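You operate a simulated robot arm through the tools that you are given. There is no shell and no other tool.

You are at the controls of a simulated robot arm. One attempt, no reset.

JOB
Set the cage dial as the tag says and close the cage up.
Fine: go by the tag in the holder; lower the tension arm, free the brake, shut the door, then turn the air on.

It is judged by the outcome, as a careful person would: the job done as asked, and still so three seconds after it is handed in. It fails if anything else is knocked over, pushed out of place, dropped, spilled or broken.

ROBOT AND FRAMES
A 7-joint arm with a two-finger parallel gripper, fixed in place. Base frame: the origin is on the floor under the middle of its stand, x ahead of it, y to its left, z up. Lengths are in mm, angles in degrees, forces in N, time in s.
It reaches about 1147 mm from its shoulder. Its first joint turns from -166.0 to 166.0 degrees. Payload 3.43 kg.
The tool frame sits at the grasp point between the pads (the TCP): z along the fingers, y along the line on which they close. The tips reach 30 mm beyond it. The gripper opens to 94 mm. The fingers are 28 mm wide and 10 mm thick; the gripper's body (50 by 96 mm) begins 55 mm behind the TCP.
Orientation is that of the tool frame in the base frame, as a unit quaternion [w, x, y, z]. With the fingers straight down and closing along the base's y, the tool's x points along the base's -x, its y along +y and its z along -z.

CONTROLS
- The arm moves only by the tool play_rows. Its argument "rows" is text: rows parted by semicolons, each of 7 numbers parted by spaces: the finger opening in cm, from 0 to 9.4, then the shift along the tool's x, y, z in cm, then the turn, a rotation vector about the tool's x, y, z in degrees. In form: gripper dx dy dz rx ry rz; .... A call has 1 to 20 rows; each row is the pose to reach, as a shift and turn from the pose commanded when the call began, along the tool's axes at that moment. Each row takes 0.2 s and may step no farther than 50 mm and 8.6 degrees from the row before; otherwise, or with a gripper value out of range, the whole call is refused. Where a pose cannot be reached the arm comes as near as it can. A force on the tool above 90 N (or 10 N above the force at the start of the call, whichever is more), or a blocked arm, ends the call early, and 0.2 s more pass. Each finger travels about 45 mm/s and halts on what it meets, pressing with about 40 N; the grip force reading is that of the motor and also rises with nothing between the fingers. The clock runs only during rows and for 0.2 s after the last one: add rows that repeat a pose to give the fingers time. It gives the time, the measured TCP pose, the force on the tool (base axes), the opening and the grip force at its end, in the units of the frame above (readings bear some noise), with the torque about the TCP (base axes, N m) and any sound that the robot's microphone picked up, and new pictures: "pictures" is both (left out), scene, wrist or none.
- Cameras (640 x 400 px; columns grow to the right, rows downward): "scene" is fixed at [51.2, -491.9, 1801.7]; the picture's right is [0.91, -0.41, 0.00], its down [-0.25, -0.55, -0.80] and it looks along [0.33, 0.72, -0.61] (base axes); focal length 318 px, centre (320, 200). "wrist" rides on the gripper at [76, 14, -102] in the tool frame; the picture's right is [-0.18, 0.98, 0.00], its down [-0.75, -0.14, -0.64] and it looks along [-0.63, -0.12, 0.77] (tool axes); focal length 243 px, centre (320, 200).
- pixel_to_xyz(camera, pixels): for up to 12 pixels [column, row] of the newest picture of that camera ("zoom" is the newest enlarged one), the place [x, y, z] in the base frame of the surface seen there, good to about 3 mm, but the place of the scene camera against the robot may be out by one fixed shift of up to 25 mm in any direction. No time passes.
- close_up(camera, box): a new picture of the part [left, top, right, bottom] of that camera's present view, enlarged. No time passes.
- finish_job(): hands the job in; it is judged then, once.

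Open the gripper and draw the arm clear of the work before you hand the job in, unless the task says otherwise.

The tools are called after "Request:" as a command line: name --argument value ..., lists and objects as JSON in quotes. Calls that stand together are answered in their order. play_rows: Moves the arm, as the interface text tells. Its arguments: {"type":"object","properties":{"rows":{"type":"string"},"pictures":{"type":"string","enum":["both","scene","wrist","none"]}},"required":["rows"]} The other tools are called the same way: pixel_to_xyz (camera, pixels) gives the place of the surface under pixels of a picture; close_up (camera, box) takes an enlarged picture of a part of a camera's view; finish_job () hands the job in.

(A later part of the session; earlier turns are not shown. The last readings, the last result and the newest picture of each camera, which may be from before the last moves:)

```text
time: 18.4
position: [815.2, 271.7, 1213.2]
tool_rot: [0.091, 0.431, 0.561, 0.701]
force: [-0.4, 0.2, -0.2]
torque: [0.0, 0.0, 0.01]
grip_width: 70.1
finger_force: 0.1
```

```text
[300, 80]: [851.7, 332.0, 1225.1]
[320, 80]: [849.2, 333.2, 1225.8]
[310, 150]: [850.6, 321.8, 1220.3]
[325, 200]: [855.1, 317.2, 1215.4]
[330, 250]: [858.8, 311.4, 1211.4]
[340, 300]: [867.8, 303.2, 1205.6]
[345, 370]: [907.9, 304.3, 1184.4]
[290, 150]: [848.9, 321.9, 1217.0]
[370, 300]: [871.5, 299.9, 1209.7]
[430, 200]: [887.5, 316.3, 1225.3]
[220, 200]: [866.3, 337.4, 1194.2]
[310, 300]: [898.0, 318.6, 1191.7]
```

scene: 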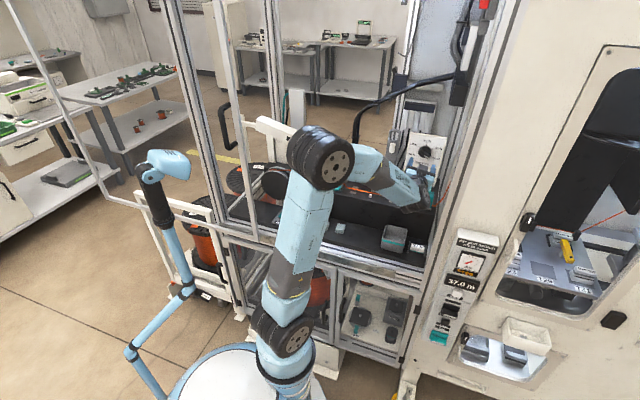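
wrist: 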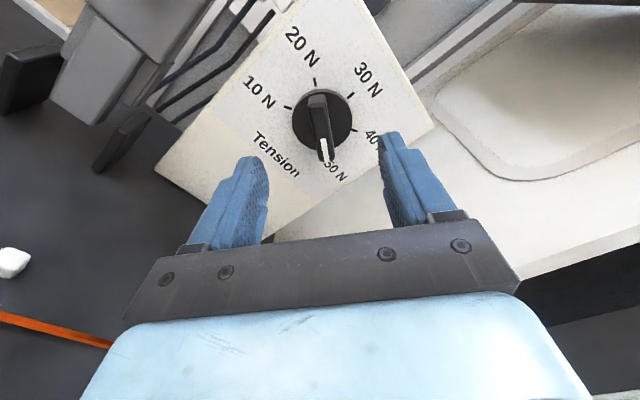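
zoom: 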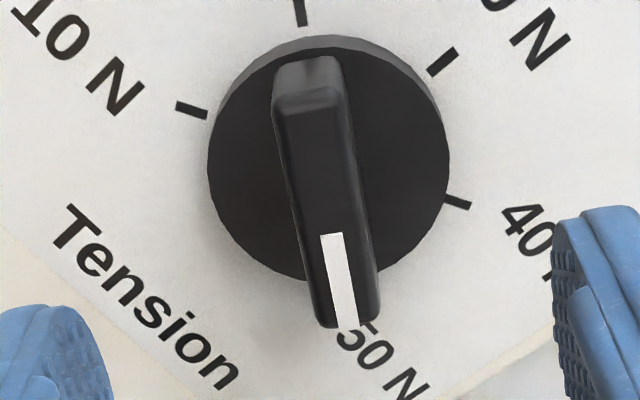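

The bar's mid-line is within 2–3 mm of the tool axis. I'll move in 44 mm so the tips straddle the bar (stopping ~6 mm short of the disc) and close on it.

Request:
play_rows --rows "6 0.05 0.08 1.1 0 0 0; 5 0.1 0.15 2.2 0 0 0; 5 0.1 0.15 3.3 0 0 0; 5 0.1 0.15 4.4 0 0 0; 5 0.1 0.15 4.4 0 0 0" --pictures "wrist"

Request:
play_rows --rows "3 0 0 0 0 0 0; 1 0 0 0 0 0 0; 0 0 0 0 0 0 0; 0 0 0 0 0 0 0; 0 0 0 0 0 0 0" --pictures "wrist"

```text
time: 19.6
position: [847.2, 301.1, 1216.0]
tool_rot: [0.092, 0.431, 0.561, 0.701]
force: [0.0, -0.8, -0.3]
torque: [0.02, -0.02, 0.01]
grip_width: 49.9
finger_force: 0.0
```

wrist: 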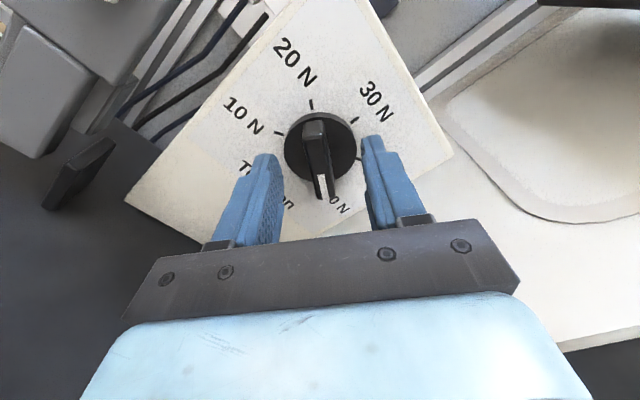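

```text
time: 20.8
position: [845.6, 301.2, 1215.5]
tool_rot: [0.092, 0.431, 0.561, 0.701]
force: [-1.1, -0.3, -2.7]
torque: [0.01, -0.01, 0.1]
grip_width: 12.7
finger_force: 45.5
```

wrist: 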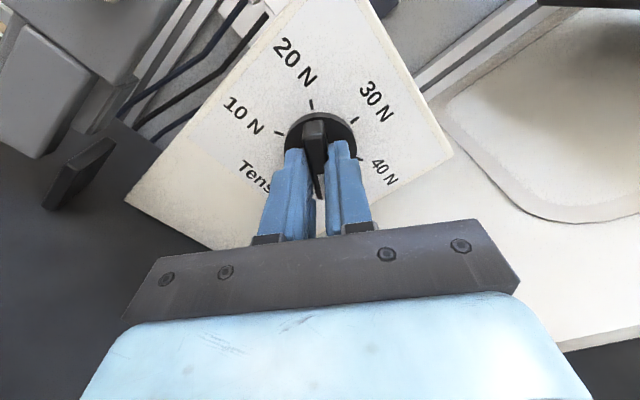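

Gripped the bar (12.7 mm wide) with negligible side force. I'll zoom to check how well the tool axis coincides with the knob's axis before turning.

Request:
close_up --camera "wrist" --box '[240, 90, 400, 220]'

```text
3.08 times, centred on (320, 155) of wrist
```

zoom: 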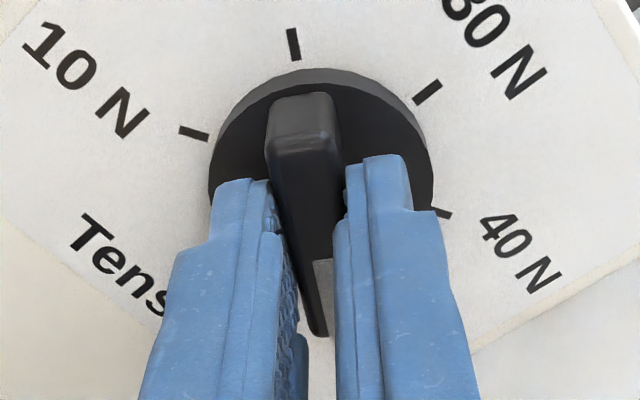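

The plate centre (midpoint of the 10 N and 40 N ticks) falls within 1 px of the tool axis, so I can turn the knob. Turning 120° counter-clockwise to 30 N.

Request:
play_rows --rows "0 0 0 0 0 0 -7.5; 0 0 0 0 0 0 -15; 0 0 0 0 0 0 -22.5; 0 0 0 0 0 0 -30; 0 0 0 0 0 0 -37.5; 0 0 0 0 0 0 -45; 0 0 0 0 0 0 -52.5; 0 0 0 0 0 0 -60; 0 0 0 0 0 0 -60" --pictures "wrist"

```text
time: 22.8
position: [846.3, 303.2, 1214.4]
tool_rot: [0.431, 0.092, 0.702, 0.56]
force: [-19.4, -1.1, -21.4]
torque: [0.07, -0.09, -0.59]
grip_width: 13.1
finger_force: 45.3
```

wrist: 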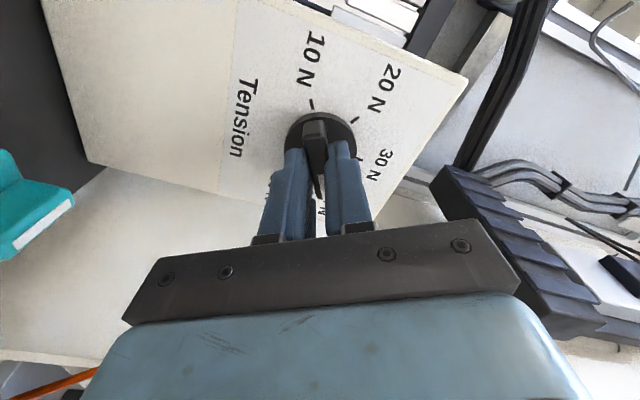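

The knob followed to 40 N, with about 25 N of side force from a slight axis offset. I'll ease the tool 1–2 mm in the direction of that force and re-read before going on.

Request:
play_rows --rows "0 0.1 -0.05 0 0 0 0; 0 0.18 -0.1 -0.05 0 0 0; 0 0.18 -0.1 -0.05 0 0 0" --pictures "none"

```text
time: 23.6
position: [847.5, 303.7, 1214.5]
tool_rot: [0.431, 0.093, 0.7, 0.562]
force: [4.1, 6.0, -5.9]
torque: [-0.47, 0.49, 0.65]
grip_width: 12.8
finger_force: 44.9
```

Force is down to about 9 N. Continuing another 60° to 30 N.

Request:
play_rows --rows "0 0 0 0 0 0 -7.5; 0 0 0 0 0 0 -15; 0 0 0 0 0 0 -22.5; 0 0 0 0 0 0 -30; 0 0 0 0 0 0 -37.5; 0 0 0 0 0 0 -45; 0 0 0 0 0 0 -52.5; 0 0 0 0 0 0 -60; 0 0 0 0 0 0 -60" --pictures "wrist"

```text
time: 25.6
position: [846.8, 302.5, 1213.7]
tool_rot: [0.655, -0.27, 0.653, 0.269]
force: [35.3, 7.0, 28.1]
torque: [0.33, -0.33, -0.37]
grip_width: 12.9
finger_force: 45.1
```

wrist: 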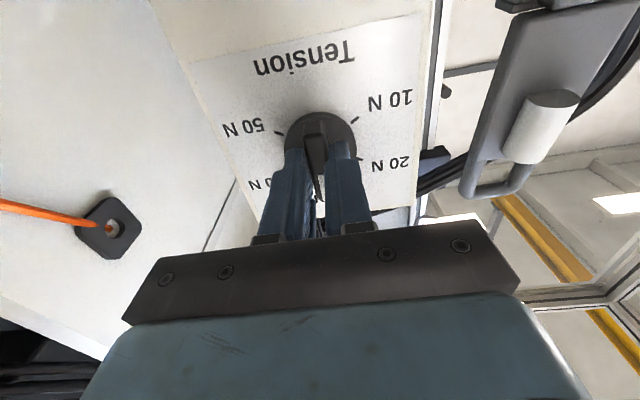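

The pointer should now be at 30 N. I'll release, back off 50 mm, and check the dial before spinning the tool back for the second grip.

Request:
play_rows --rows "1.5 0 0 0 0 0 0; 3 0 0 0 0 0 0; 5 0 0 0 0 0 0; 5 0 0 0 0 0 0; 5 0 0 -1.5 0 0 0; 5 0 0 -3 0 0 0; 5 0 0 -4.5 0 0 0; 5 0 0 -6 0 0 0; 5 0 0 -6 0 0 0" --pictures "wrist"

Request:
close_up --camera "wrist" --box '[240, 60, 400, 180]'

```text
time: 27.6
position: [802.3, 259.1, 1213.7]
tool_rot: [0.654, -0.27, 0.652, 0.271]
force: [-0.4, -0.1, 0.4]
torque: [-0.03, 0.01, -0.01]
grip_width: 49.9
finger_force: 0.1
```

wrist: 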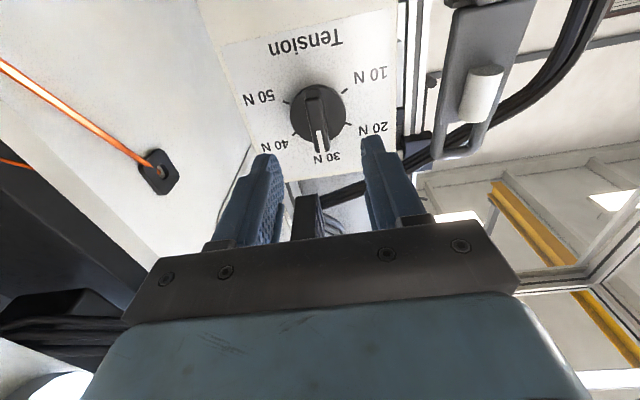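

```text
3.33 times, centred on (320, 120) of wrist
```

zoom: 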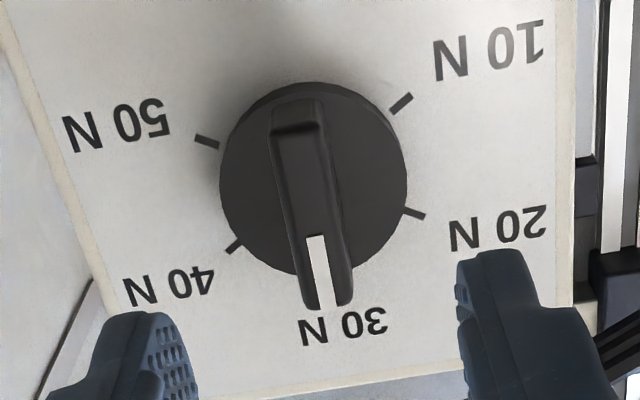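

The dial shows 30 N, and the plate's centre agrees with the tool axis to within 2 mm. Now I'll spin back 180° for the second grip.

Request:
play_rows --rows "5 0 -0.15 0 0 0 8.5; 5 0 -0.15 0 0 0 17; 5 0 -0.15 0 0 0 25.5; 5 0 -0.15 0 0 0 34; 5 0 -0.15 0 0 0 42.5; 5 0 -0.15 0 0 0 51; 5 0 -0.15 0 0 0 59.5; 5 0 -0.15 0 0 0 68; 5 0 -0.15 0 0 0 76.5; 5 0 -0.15 0 0 0 85; 5 0 -0.15 0 0 0 93.5; 5 0 -0.15 0 0 0 102; 5 0 -0.15 0 0 0 110.5; 5 0 -0.15 0 0 0 119; 5 0 -0.15 0 0 0 127.5; 5 0 -0.15 0 0 0 136; 5 0 -0.15 0 0 0 144.5; 5 0 -0.15 0 0 0 153; 5 0 -0.15 0 0 0 161.5; 5 0 -0.15 0 0 0 170" --pictures "none"

Request:
play_rows --rows "5 0 0 0 0 0 5; 5 0 0 0 0 0 10; 5 0 0 0 0 0 10" --pictures "wrist"

Request:
close_up --camera "wrist" --box '[240, 60, 400, 180]'

```text
time: 31.8
position: [803.2, 257.4, 1213.8]
tool_rot: [-0.213, 0.627, 0.326, 0.674]
force: [-0.6, -0.7, 0.4]
torque: [-0.04, -0.01, -0.01]
grip_width: 49.9
finger_force: 0.1
```

```text
time: 32.6
position: [803.3, 259.2, 1213.5]
tool_rot: [-0.271, 0.654, 0.269, 0.653]
force: [0.2, -0.1, 0.3]
torque: [0.0, -0.01, -0.01]
grip_width: 50.2
finger_force: 0.1
```

wrist: 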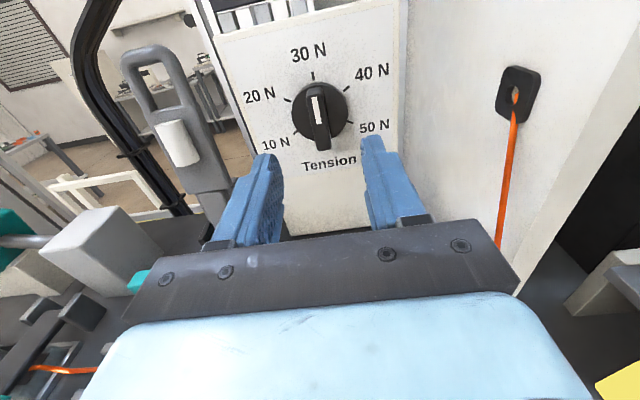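

```text
3.33 times, centred on (320, 120) of wrist
```

zoom: 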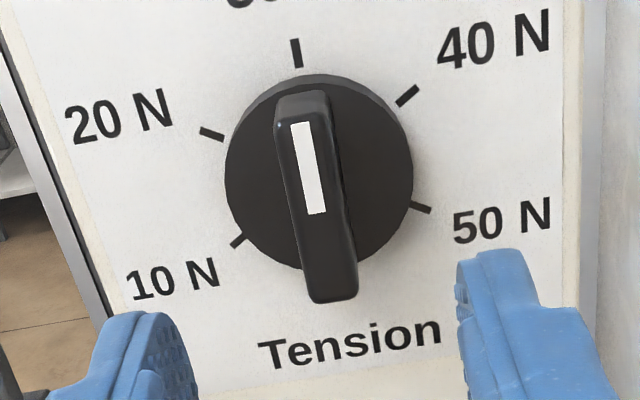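

Pointer at 30 N with axis aligned to within ~2 mm. Moving in 60 mm and closing for the second grip.

Request:
play_rows --rows "5 0.1 0 1.5 0 0 0; 5 0.1 0 3 0 0 0; 5 0.1 0 4.5 0 0 0; 5 0.1 0 6 0 0 0; 4 0.1 0 6 0 0 0; 2 0.1 0 6 0 0 0; 0 0.1 0 6 0 0 0; 0 0.1 0 6 0 0 0; 0 0.1 0 6 0 0 0" --pictures "wrist"

```text
time: 34.6
position: [846.3, 301.5, 1214.5]
tool_rot: [-0.271, 0.653, 0.271, 0.653]
force: [-3.6, 3.3, -1.6]
torque: [0.1, -0.06, 0.11]
grip_width: 13.0
finger_force: 45.6
```

wrist: 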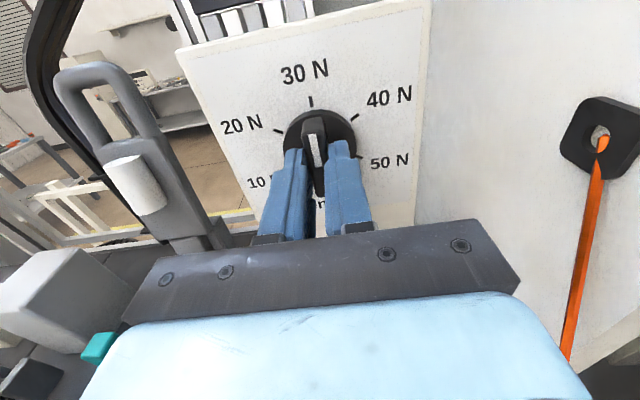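

Gripped again (13.0 mm) with little side force. Turning 60° to 20 N, then checking forces.

Request:
play_rows --rows "0 0 0 0 0 0 -7.5; 0 0 0 0 0 0 -15; 0 0 0 0 0 0 -22.5; 0 0 0 0 0 0 -30; 0 0 0 0 0 0 -37.5; 0 0 0 0 0 0 -45; 0 0 0 0 0 0 -52.5; 0 0 0 0 0 0 -60; 0 0 0 0 0 0 -60" --pictures "wrist"

```text
time: 36.6
position: [847.1, 300.3, 1214.9]
tool_rot: [0.093, 0.43, 0.562, 0.701]
force: [10.9, 6.8, 2.5]
torque: [-0.4, 0.4, -1.1]
grip_width: 12.7
finger_force: 45.0
```

wrist: 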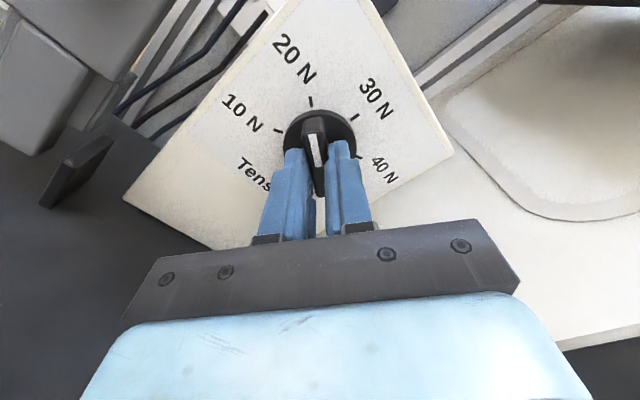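

The pointer is at 20 N with only ~12 N on the tool. Turning the last 60° to 10 N.

Request:
play_rows --rows "0 0 0 0 0 0 -7.5; 0 0 0 0 0 0 -15; 0 0 0 0 0 0 -22.5; 0 0 0 0 0 0 -30; 0 0 0 0 0 0 -37.5; 0 0 0 0 0 0 -45; 0 0 0 0 0 0 -52.5; 0 0 0 0 0 0 -60; 0 0 0 0 0 0 -60; 0 0 0 0 0 0 -60" --pictures "wrist"

Request:
close_up --camera "wrist" --box '[240, 60, 400, 180]'

```text
time: 38.8
position: [846.4, 301.8, 1215.3]
tool_rot: [0.432, 0.091, 0.7, 0.561]
force: [25.4, 12.3, 28.1]
torque: [0.31, -0.15, 0.12]
grip_width: 12.9
finger_force: 45.3
```

wrist: 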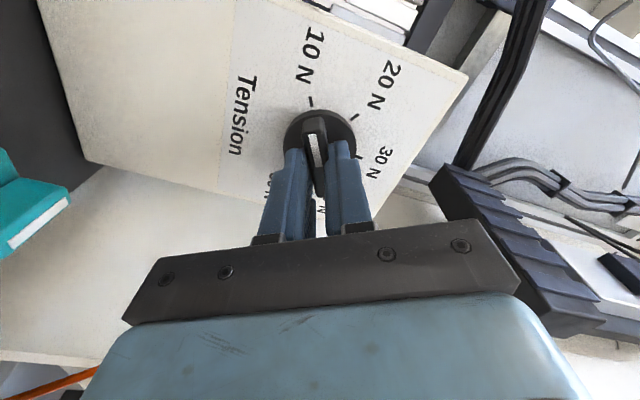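

```text
3.33 times, centred on (320, 120) of wrist
```

zoom: 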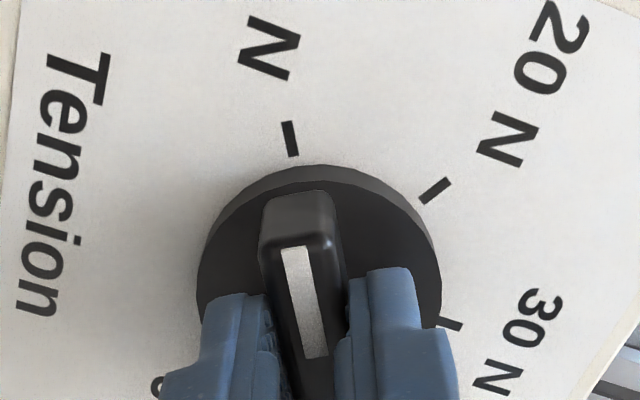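

The pointer lines up with the 10 N tick. Releasing, backing off, and verifying.

Request:
play_rows --rows "1.5 0 0 0 0 0 0; 3 0 0 0 0 0 0; 5 0 0 0 0 0 0; 5 0 0 0 0 0 0; 5 0 0 -1.5 0 0 0; 5 0 0 -3 0 0 0; 5 0 0 -4.5 0 0 0; 5 0 0 -6 0 0 0; 5 0 0 -8 0 0 0; 5 0 0 -10 0 0 0; 5 0 0 -10 0 0 0" --pictures "none"

Request:
play_rows --rows "5 0 0 0 0 0 8.5; 5 0 0 0 0 0 17; 5 0 0 0 0 0 25.5; 5 0 0 0 0 0 34; 5 0 0 0 0 0 42.5; 5 0 0 0 0 0 51; 5 0 0 0 0 0 59.5; 5 0 0 0 0 0 68; 5 0 0 0 0 0 76.5; 5 0 0 0 0 0 85; 5 0 0 0 0 0 93.5; 5 0 0 0 0 0 102; 5 0 0 0 0 0 110.5; 5 0 0 0 0 0 119; 5 0 0 0 0 0 120; 5 0 0 0 0 0 120"

Request:
close_up --camera "wrist" --box '[240, 40, 400, 160]'

```text
time: 41.2
position: [774.6, 230.7, 1212.5]
tool_rot: [0.43, 0.092, 0.701, 0.561]
force: [1.0, 0.5, -0.4]
torque: [0.04, -0.01, -0.02]
grip_width: 50.1
finger_force: 0.1
```

```text
time: 44.6
position: [774.6, 230.1, 1214.5]
tool_rot: [-0.271, 0.653, 0.27, 0.653]
force: [-0.1, 0.1, -0.2]
torque: [-0.02, -0.02, 0.01]
grip_width: 49.8
finger_force: 0.1
```

scene: 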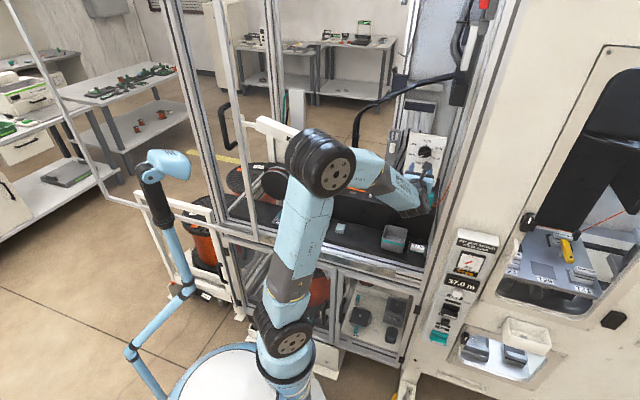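
wrist: 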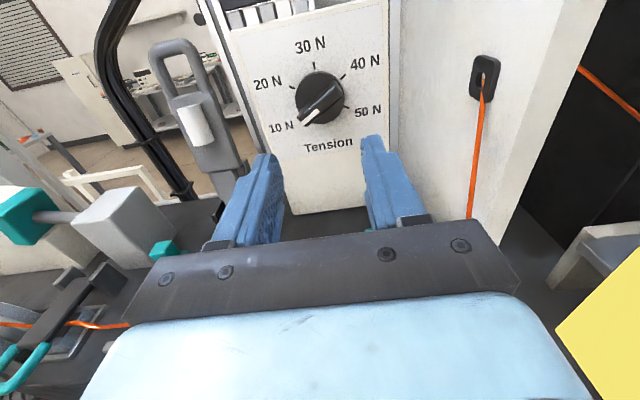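

```text
3.33 times, centred on (320, 100) of wrist
```

zoom: 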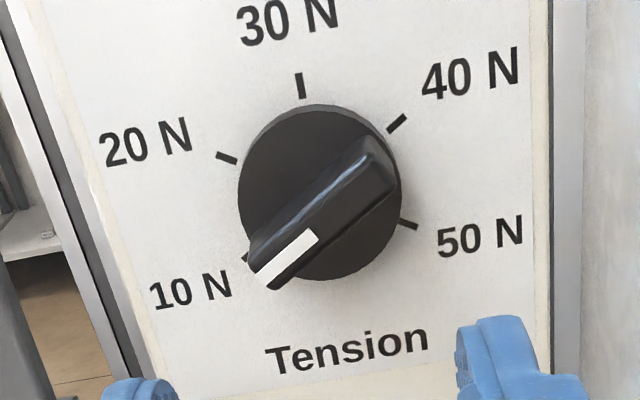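

The dial reads 10 N. Next is the tension arm, the grey lever with the white roller at (195,120), leaning slightly back in its raised position. I'll slide left in front of it for a clear look.

Request:
play_rows --rows "5 1 0 -1 0 0 0; 5 3 -1 -2 0 0 0; 5 5 -3.5 -3 0 0 0; 5 6.5 -6 -3 0 0 0; 5 7.5 -9 -3 0 0 0; 5 7.5 -12 -3 0 0 0; 5 7.5 -12 -3 0 0 0"

Request:
close_up --camera "wrist" --box '[220, 40, 460, 220]'

```text
time: 46.2
position: [668.1, 294.9, 1289.1]
tool_rot: [-0.272, 0.653, 0.271, 0.653]
force: [-0.9, -0.7, -0.4]
torque: [0.01, 0.0, 0.03]
grip_width: 50.1
finger_force: 0.0
```

scene: 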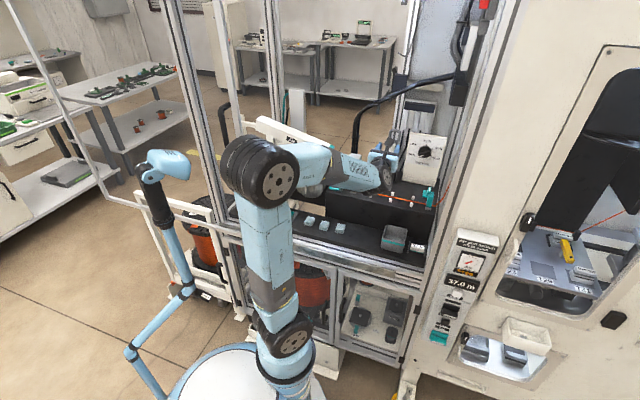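
wrist: 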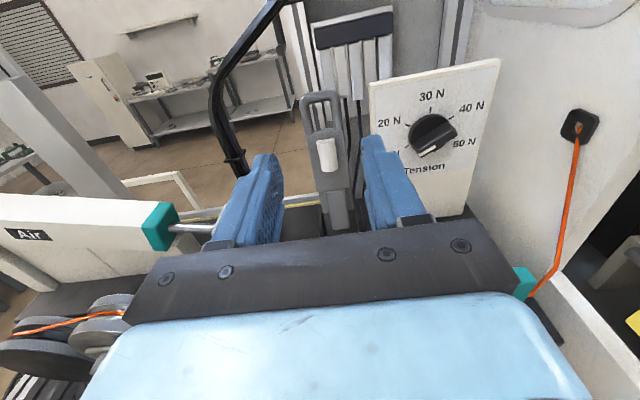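

```text
2.22 times, centred on (340, 130) of wrist
```

zoom: 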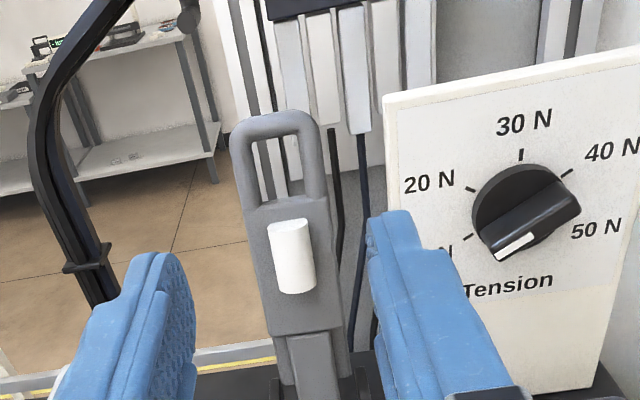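

The lever is straight ahead. Measuring its loop, roller, shoulders and base.

Request:
pixel_to_xyz --camera "zoom" --pixels '[[275, 120], [240, 150], [312, 140], [245, 190], [320, 190], [255, 240], [335, 260], [290, 260], [270, 310], [335, 310], [300, 370], [325, 370]]'

Request:
pixel_to_xyz --camera "wrist" --pixels '[[205, 230], [300, 215], [365, 215], [330, 220], [510, 290], [545, 285], [100, 330], [190, 240], [240, 175], [230, 100], [265, 20], [290, 150]]'

```text
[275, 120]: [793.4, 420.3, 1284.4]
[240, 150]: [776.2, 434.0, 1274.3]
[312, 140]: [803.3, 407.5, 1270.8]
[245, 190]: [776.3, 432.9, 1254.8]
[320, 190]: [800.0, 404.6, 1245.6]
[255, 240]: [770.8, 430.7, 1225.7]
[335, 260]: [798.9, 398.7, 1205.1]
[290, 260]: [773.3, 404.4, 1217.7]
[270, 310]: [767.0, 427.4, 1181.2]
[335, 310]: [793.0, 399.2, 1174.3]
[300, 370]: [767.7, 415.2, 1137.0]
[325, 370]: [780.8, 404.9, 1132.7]
```

```text
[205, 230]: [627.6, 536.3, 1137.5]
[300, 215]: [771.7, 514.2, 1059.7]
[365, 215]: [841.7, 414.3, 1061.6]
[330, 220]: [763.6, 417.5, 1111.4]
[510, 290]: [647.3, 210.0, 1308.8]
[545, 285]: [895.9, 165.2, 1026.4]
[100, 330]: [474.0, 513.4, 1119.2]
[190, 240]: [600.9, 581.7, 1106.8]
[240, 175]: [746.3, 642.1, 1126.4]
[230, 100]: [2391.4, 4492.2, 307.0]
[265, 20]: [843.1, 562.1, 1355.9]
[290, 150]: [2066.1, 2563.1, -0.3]
```

The lever is centred at U≈261, 43 mm wide, top at z≈1284, leaning back ~8°. I'll raise and pitch the tool down 75° to a pre-grasp position above the loop so the fingers can straddle its sides.

Request:
play_rows --rows "6 1.2 0 0.5 0 -7.5 0; 6.5 2.4 0 1.5 0 -15 0; 7 3.6 -0.1 3 0 -22.5 0; 7 4.8 -0.2 4.8 0 -30 0; 7 5.6 -0.25 6.6 0 -37.5 0; 7 6 -0.25 8.4 0 -45 0; 7 6 -0.25 10.2 0 -52.5 0; 7 6 -0.25 12 0 -60 0; 7 6 -0.25 13.8 0 -67.5 0; 7 6 -0.25 15.8 0 -75 0; 7 6 -0.25 15.8 0 -75 0"

Request:
close_up --camera "wrist" --box '[200, 40, 440, 240]'

```text
time: 48.6
position: [781.3, 408.5, 1348.0]
tool_rot: [-0.05, 0.916, 0.379, 0.119]
force: [0.1, 0.6, 0.7]
torque: [0.0, 0.01, -0.01]
grip_width: 70.1
finger_force: 0.0
```

scene: 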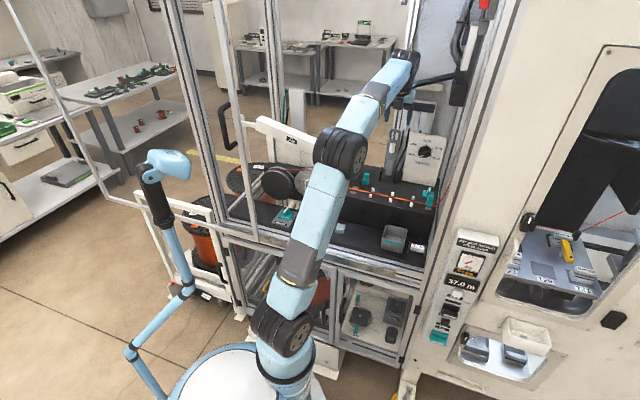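
wrist: 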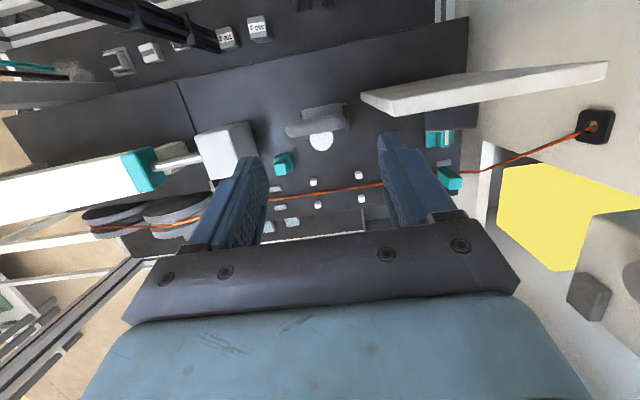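

```text
2.00 times, centred on (320, 140) of wrist
```

zoom: 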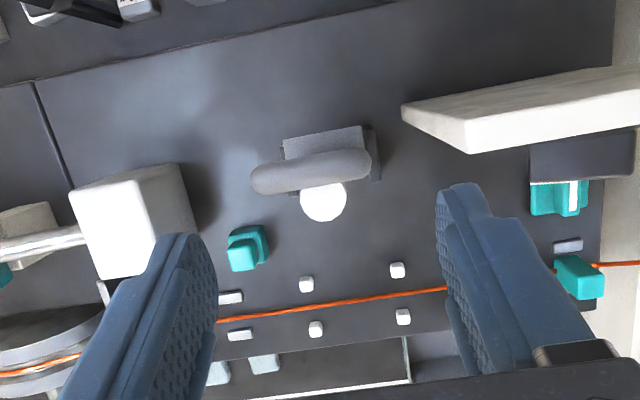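

Good overhead view: the loop top is at zoom (315,170), the wire and guide pins below it. Measuring those to plan the lowering arc.

Request:
pixel_to_xyz --camera "zoom" --pixels '[[280, 180], [350, 165], [315, 172], [322, 203], [320, 135], [365, 130], [306, 285], [316, 329], [397, 270], [403, 317], [340, 304], [410, 350]]'

Request:
pixel_to_xyz --camera "zoom" --pixels '[[330, 370], [270, 370], [340, 345], [255, 235], [240, 260], [580, 200], [575, 270], [230, 297], [130, 220], [150, 260], [375, 155], [290, 195]]'

```text
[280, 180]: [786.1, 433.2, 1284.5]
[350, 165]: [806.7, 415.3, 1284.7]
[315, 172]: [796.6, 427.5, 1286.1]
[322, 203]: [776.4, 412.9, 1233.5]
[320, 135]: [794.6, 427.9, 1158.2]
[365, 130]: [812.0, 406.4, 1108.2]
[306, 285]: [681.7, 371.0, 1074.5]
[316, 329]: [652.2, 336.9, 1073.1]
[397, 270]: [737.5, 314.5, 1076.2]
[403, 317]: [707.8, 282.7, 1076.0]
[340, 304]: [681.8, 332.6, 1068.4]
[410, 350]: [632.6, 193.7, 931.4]
```

```text
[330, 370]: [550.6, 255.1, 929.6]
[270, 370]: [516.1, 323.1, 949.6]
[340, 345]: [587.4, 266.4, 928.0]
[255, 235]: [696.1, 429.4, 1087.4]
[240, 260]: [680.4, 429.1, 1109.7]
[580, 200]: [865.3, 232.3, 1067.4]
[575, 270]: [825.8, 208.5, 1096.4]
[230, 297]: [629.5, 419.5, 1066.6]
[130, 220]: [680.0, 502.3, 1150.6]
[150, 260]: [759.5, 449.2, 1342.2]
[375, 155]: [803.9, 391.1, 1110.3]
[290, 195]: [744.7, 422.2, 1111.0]
```

The lever hinges near depth 838, z≈1092; the wire and pins lie where its roller would land. I'll descend so the fingers straddle the loop sides and check.

Request:
play_rows --rows "7 -0.05 -0.3 1.5 0 0 0; 7 -0.1 -0.3 3 0 0 0; 7 -0.15 -0.3 4.5 0 0 0; 7 -0.2 -0.3 6 0 0 0; 7 -0.25 -0.3 7.5 0 0 0; 7 -0.28 -0.3 8.8 0 0 0; 7 -0.28 -0.3 8.8 0 0 0"

Request:
close_up --camera "wrist" --box '[200, 40, 440, 240]'

Request:
close_up --camera "scene" --box '[350, 90, 460, 190]'

```text
time: 50.2
position: [792.7, 424.1, 1263.9]
tool_rot: [-0.05, 0.916, 0.379, 0.12]
force: [-0.4, -0.5, 1.0]
torque: [-0.01, 0.0, 0.0]
grip_width: 70.1
finger_force: 0.1
```

scene: 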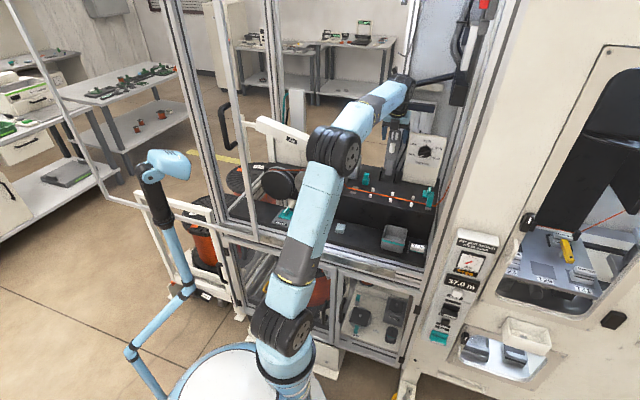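
wrist: 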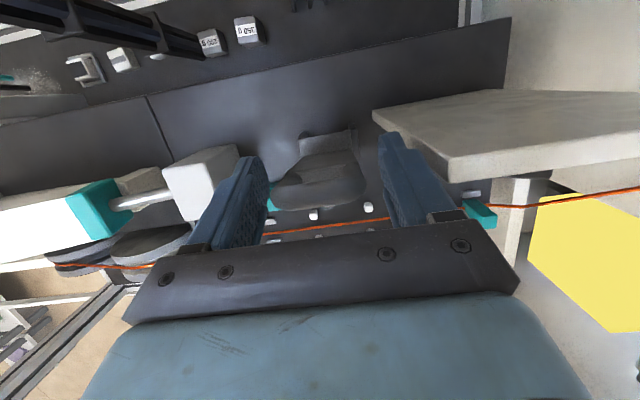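

```text
2.00 times, centred on (320, 140) of wrist
```

zoom: 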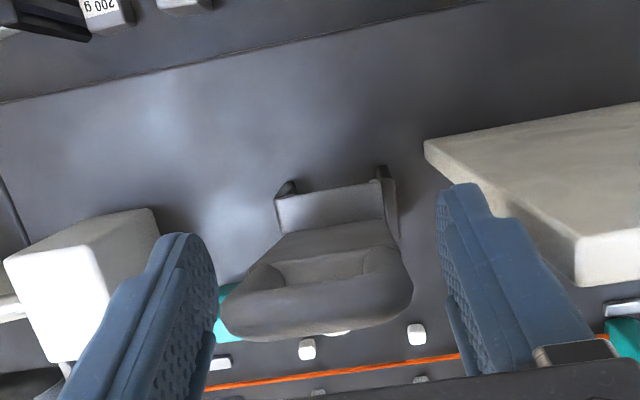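

```text
4.00 times, centred on (405, 140) of scene
```

zoom: 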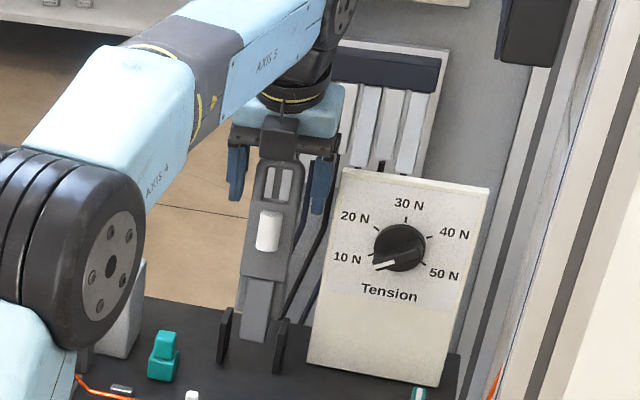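

The loop sits centred between the fingers. Closing on its sides.

Request:
play_rows --rows "5.5 0 0 0 0 0 0; 4.6 0 0 0 0 0 0; 4 0 0 0 0 0 0; 3.5 0 0 0 0 0 0; 3.5 0 0 0 0 0 0" --pictures "wrist"

```text
time: 51.4
position: [791.1, 424.9, 1264.1]
tool_rot: [-0.05, 0.916, 0.38, 0.121]
force: [-0.6, -0.4, -0.8]
torque: [-0.01, -0.02, -0.03]
grip_width: 50.9
finger_force: 44.9
```

wrist: 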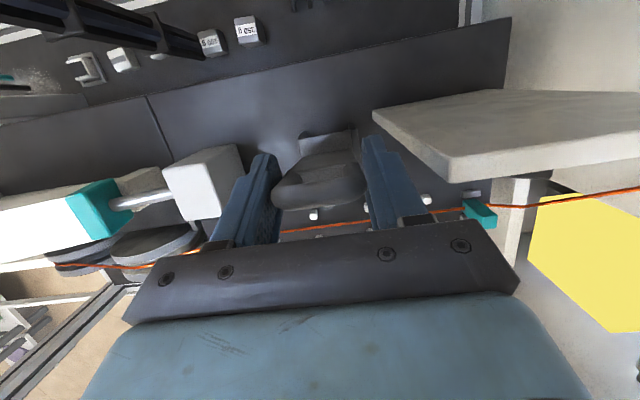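

Gripped at 50.9 mm. I'll swing the lever forward along its arc about the hinge, 20° first, then check the forces.

Request:
play_rows --rows "3.5 -0.71 0 -0.26 0 2.5 0; 3.5 -1.43 0 -0.51 0 5 0; 3.5 -2.16 0 -0.7 0 7.5 0; 3.5 -2.89 0 -0.89 0 10 0; 3.5 -3.64 0 -1.02 0 12.5 0; 3.5 -4.38 0 -1.15 0 15 0; 3.5 -5.14 0 -1.21 0 17.5 0; 3.5 -5.89 0 -1.27 0 20 0; 3.5 -5.89 0 -1.27 0 20 0"

```text
time: 53.4
position: [748.7, 381.7, 1260.4]
tool_rot: [-0.116, 0.881, 0.366, 0.278]
force: [6.2, -0.6, 1.3]
torque: [0.23, -0.8, -0.18]
grip_width: 47.9
finger_force: 44.8
```

scene: 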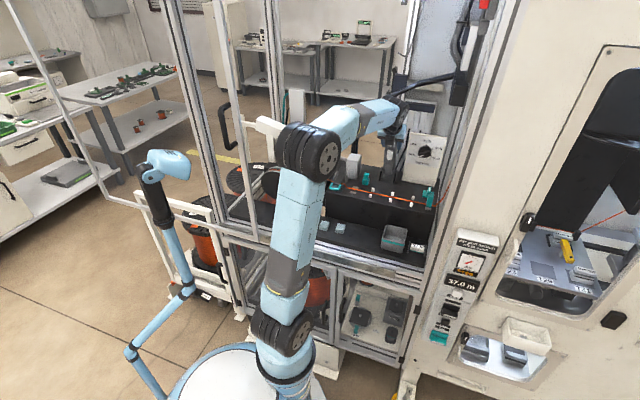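
wrist: 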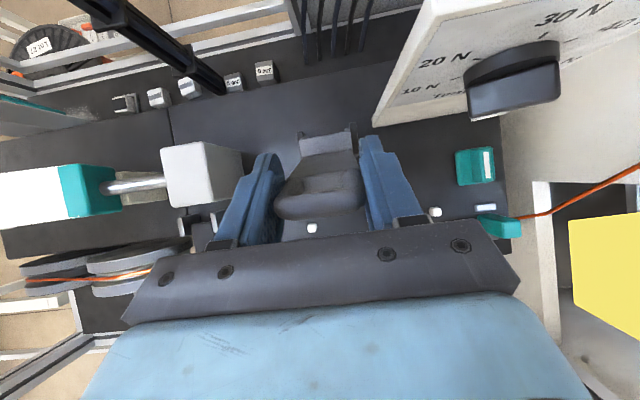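

The lever is following with only ~6 N on the tool. Continuing along the arc to 55°.

Request:
play_rows --rows "3.5 -1.43 0 -0.51 0 5 0; 3.5 -2.89 0 -0.9 0 10 0; 3.5 -4.38 0 -1.15 0 15 0; 3.5 -5.89 0 -1.28 0 20 0; 3.5 -7.4 0 -1.27 0 25 0; 3.5 -8.91 0 -1.13 0 30 0; 3.5 -10.4 0 -0.86 0 35 0; 3.5 -10.4 0 -0.86 0 35 0"

Request:
close_up --camera "scene" --box '[330, 100, 470, 210]'

```text
time: 55.2
position: [684.8, 318.6, 1206.1]
tool_rot: [-0.219, 0.758, 0.313, 0.528]
force: [7.2, -5.0, -13.9]
torque: [-1.23, 0.95, -0.12]
grip_width: 48.0
finger_force: 45.1
```

scene: 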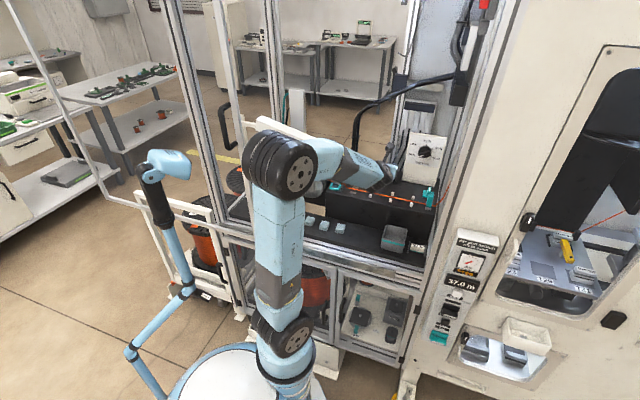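
wrist: 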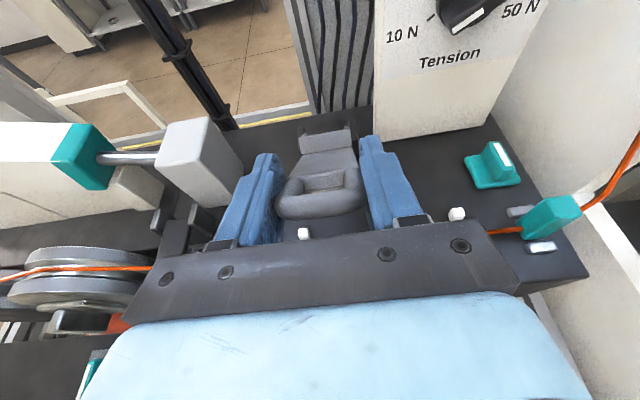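

```text
3.64 times, centred on (400, 155) of scene
```

zoom: 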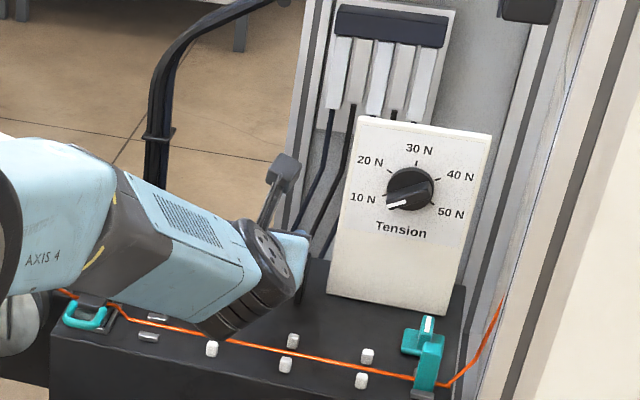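

Still following; force ~16 N. Continuing to 75°, where the tool becomes horizontal.

Request:
play_rows --rows "3.5 -0.71 0 -0.26 0 2.5 0; 3.5 -1.42 0 -0.51 0 5 0; 3.5 -2.16 0 -0.7 0 7.5 0; 3.5 -2.89 0 -0.9 0 10 0; 3.5 -3.64 0 -1.03 0 12.5 0; 3.5 -4.38 0 -1.15 0 15 0; 3.5 -5.14 0 -1.21 0 17.5 0; 3.5 -5.89 0 -1.27 0 20 0; 3.5 -5.89 0 -1.27 0 20 0"

Request:
close_up --camera "wrist" --box '[200, 80, 440, 260]'

```text
time: 57.2
position: [665.0, 297.5, 1155.7]
tool_rot: [-0.271, 0.654, 0.27, 0.653]
force: [29.5, 20.9, -7.2]
torque: [0.63, -0.83, -0.23]
grip_width: 48.2
finger_force: 45.0
```

scene: 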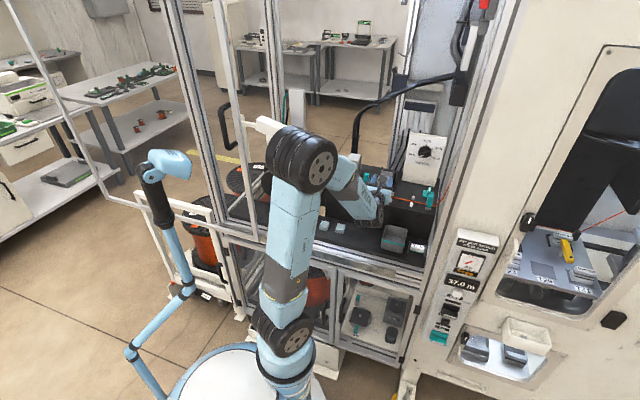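
wrist: 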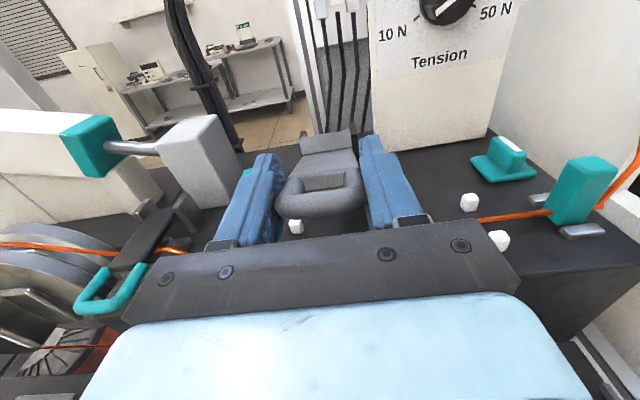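

```text
2.22 times, centred on (320, 170) of wrist
```

zoom: 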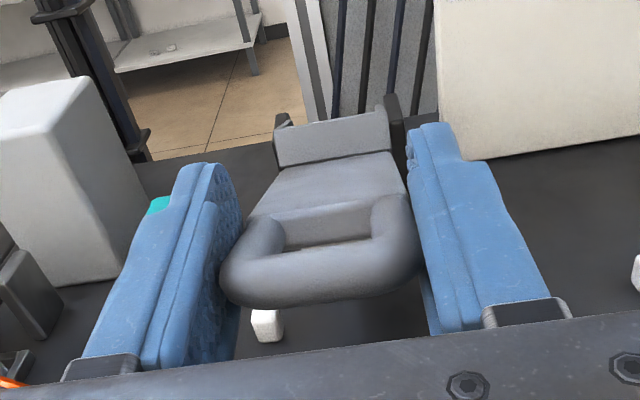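

The lever is about 70° down; force of ~35 N towards the cage says my arc is a few mm too long. I'll correct the hinge estimate (depth ≈842) and go on gently to 80°.

Request:
play_rows --rows "3.5 -0.2 0 0.3 0 0 0; 3.5 -0.39 0 0.3 0 0 0; 3.5 -1.2 0 0.01 0 0 0; 3.5 -2.08 0 -0.25 0 0 0; 3.5 -2.81 0 -0.43 0 0 0; 3.5 -3.55 0 -0.58 0 0 0; 3.5 -3.55 0 -0.58 0 0 0" --pictures "wrist"

```text
time: 58.8
position: [659.5, 291.0, 1121.3]
tool_rot: [-0.271, 0.653, 0.271, 0.654]
force: [4.7, -2.7, 7.3]
torque: [1.05, -0.9, 0.24]
grip_width: 47.8
finger_force: 45.1
```

wrist: 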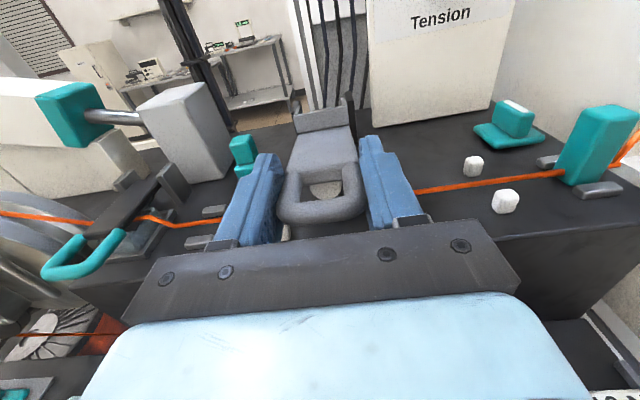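

Smooth, only ~8 N. Continuing down to about 87°.

Request:
play_rows --rows "3.5 -0.4 0 -0.05 0 0 0; 3.5 -0.75 0 -0.11 0 0 0; 3.5 -1.15 0 -0.15 0 0 0; 3.5 -1.5 0 -0.19 0 0 0; 3.5 -1.9 0 -0.22 0 0 0; 3.5 -2.2 0 -0.24 0 0 0; 3.5 -2.2 0 -0.24 0 0 0"

Request:
close_up --camera "wrist" --box '[200, 80, 440, 260]'

Request:
close_up --camera "scene" --box '[330, 140, 450, 230]'

```text
time: 60.4
position: [657.3, 289.4, 1099.4]
tool_rot: [-0.271, 0.653, 0.27, 0.653]
force: [15.5, 5.8, 6.8]
torque: [1.0, -1.09, -0.14]
grip_width: 48.0
finger_force: 45.2
```

scene: 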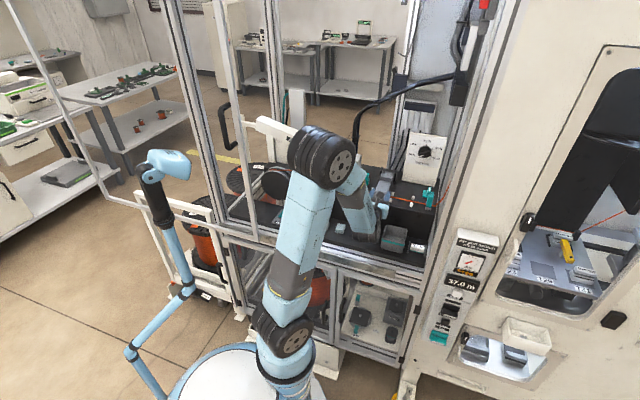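
wrist: 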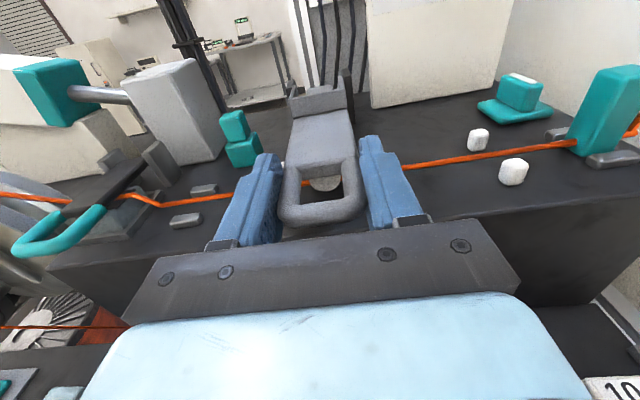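

```text
2.22 times, centred on (320, 170) of wrist
```

zoom: 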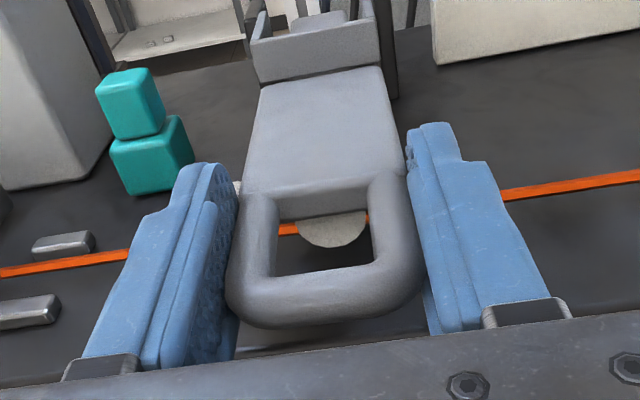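

```text
4.44 times, centred on (390, 185) of scene
```

zoom: 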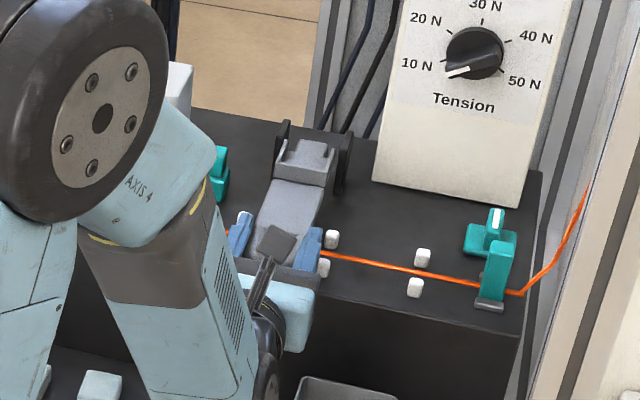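

The lever is nearly flat with its roller over the wire. The fingertips are near the guide pins, so I'll lower only a few mm more and watch the force.

Request:
play_rows --rows "3.5 -0.2 0 0 0 0 0; 3.5 -0.4 0 0 0 0 0; 3.5 -0.6 0 0 0 0 0; 3.5 -0.6 0 0 0 0 0" --pictures "wrist"

Request:
close_up --camera "wrist" --box '[200, 80, 440, 260]'

```text
time: 61.4
position: [656.3, 289.1, 1096.8]
tool_rot: [-0.27, 0.652, 0.27, 0.655]
force: [19.8, 2.7, 41.4]
torque: [0.39, -0.45, 0.48]
grip_width: 48.2
finger_force: 45.0
```

wrist: 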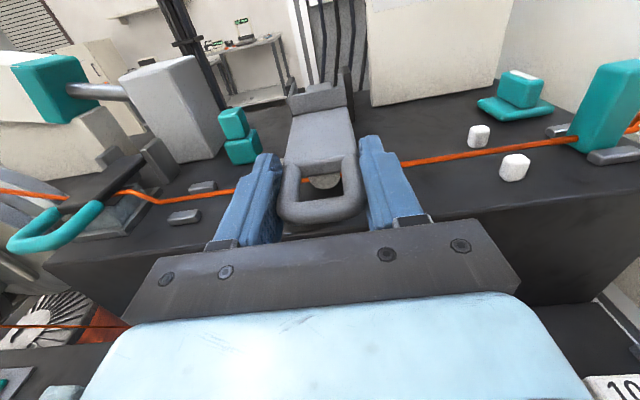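

```text
2.22 times, centred on (320, 170) of wrist
```

zoom: 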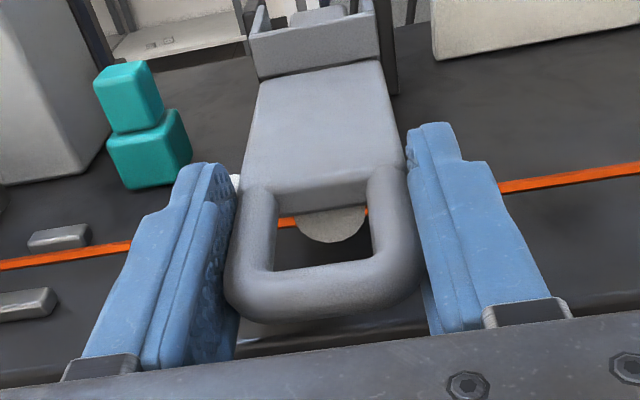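

The vertical force rose to 41 N at z≈1097, so the lever is on its stop. I'll ease off, open, and withdraw straight back.

Request:
play_rows --rows "3.5 0.3 0 0 0 0 0; 4.5 0.4 0 0 0 0 0; 6 0.4 0 0 0 0 0; 7 0.4 0 0 0 0 0; 7 0.4 0 0 0 0 0; 7 0.4 0 -1.5 0 0 0; 7 0.4 0 -3 0 0 0; 7 0.4 0 -5 0 0 0; 7 0.6 0 -8 0 0 0; 7 1 0 -11 0 0 0; 7 1 0 -11 0 0 0"

Request:
close_up --camera "wrist" --box '[200, 40, 440, 220]'

```text
time: 63.8
position: [628.3, 227.7, 1121.5]
tool_rot: [-0.271, 0.654, 0.27, 0.653]
force: [0.0, -0.1, 0.3]
torque: [0.03, 0.03, -0.03]
grip_width: 69.8
finger_force: 0.1
out of reach, approached as far as the arm can: row 8, 9, 10, 11
```

scene: 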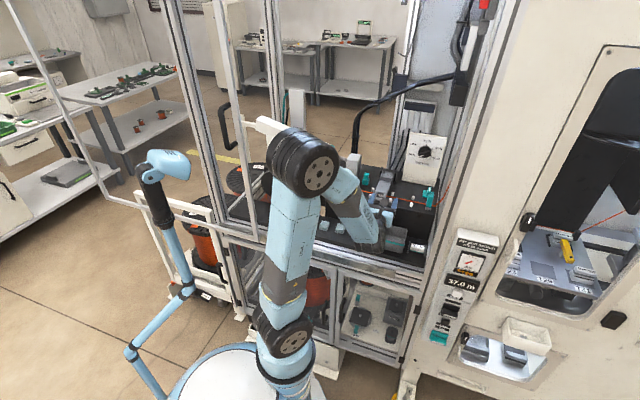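
wrist: 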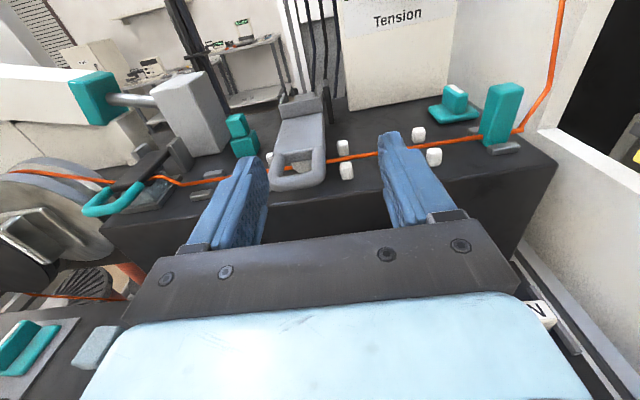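

```text
2.22 times, centred on (320, 130) of wrist
```

zoom: 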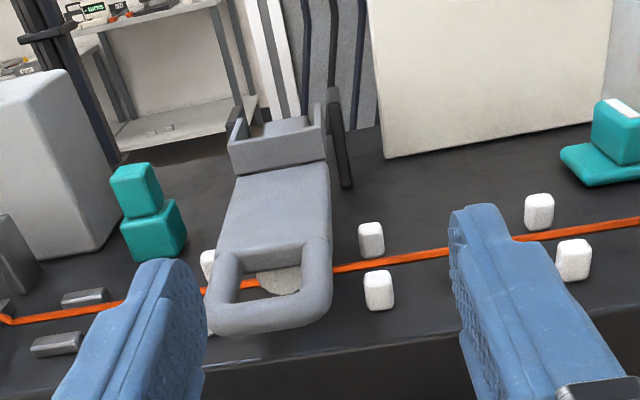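

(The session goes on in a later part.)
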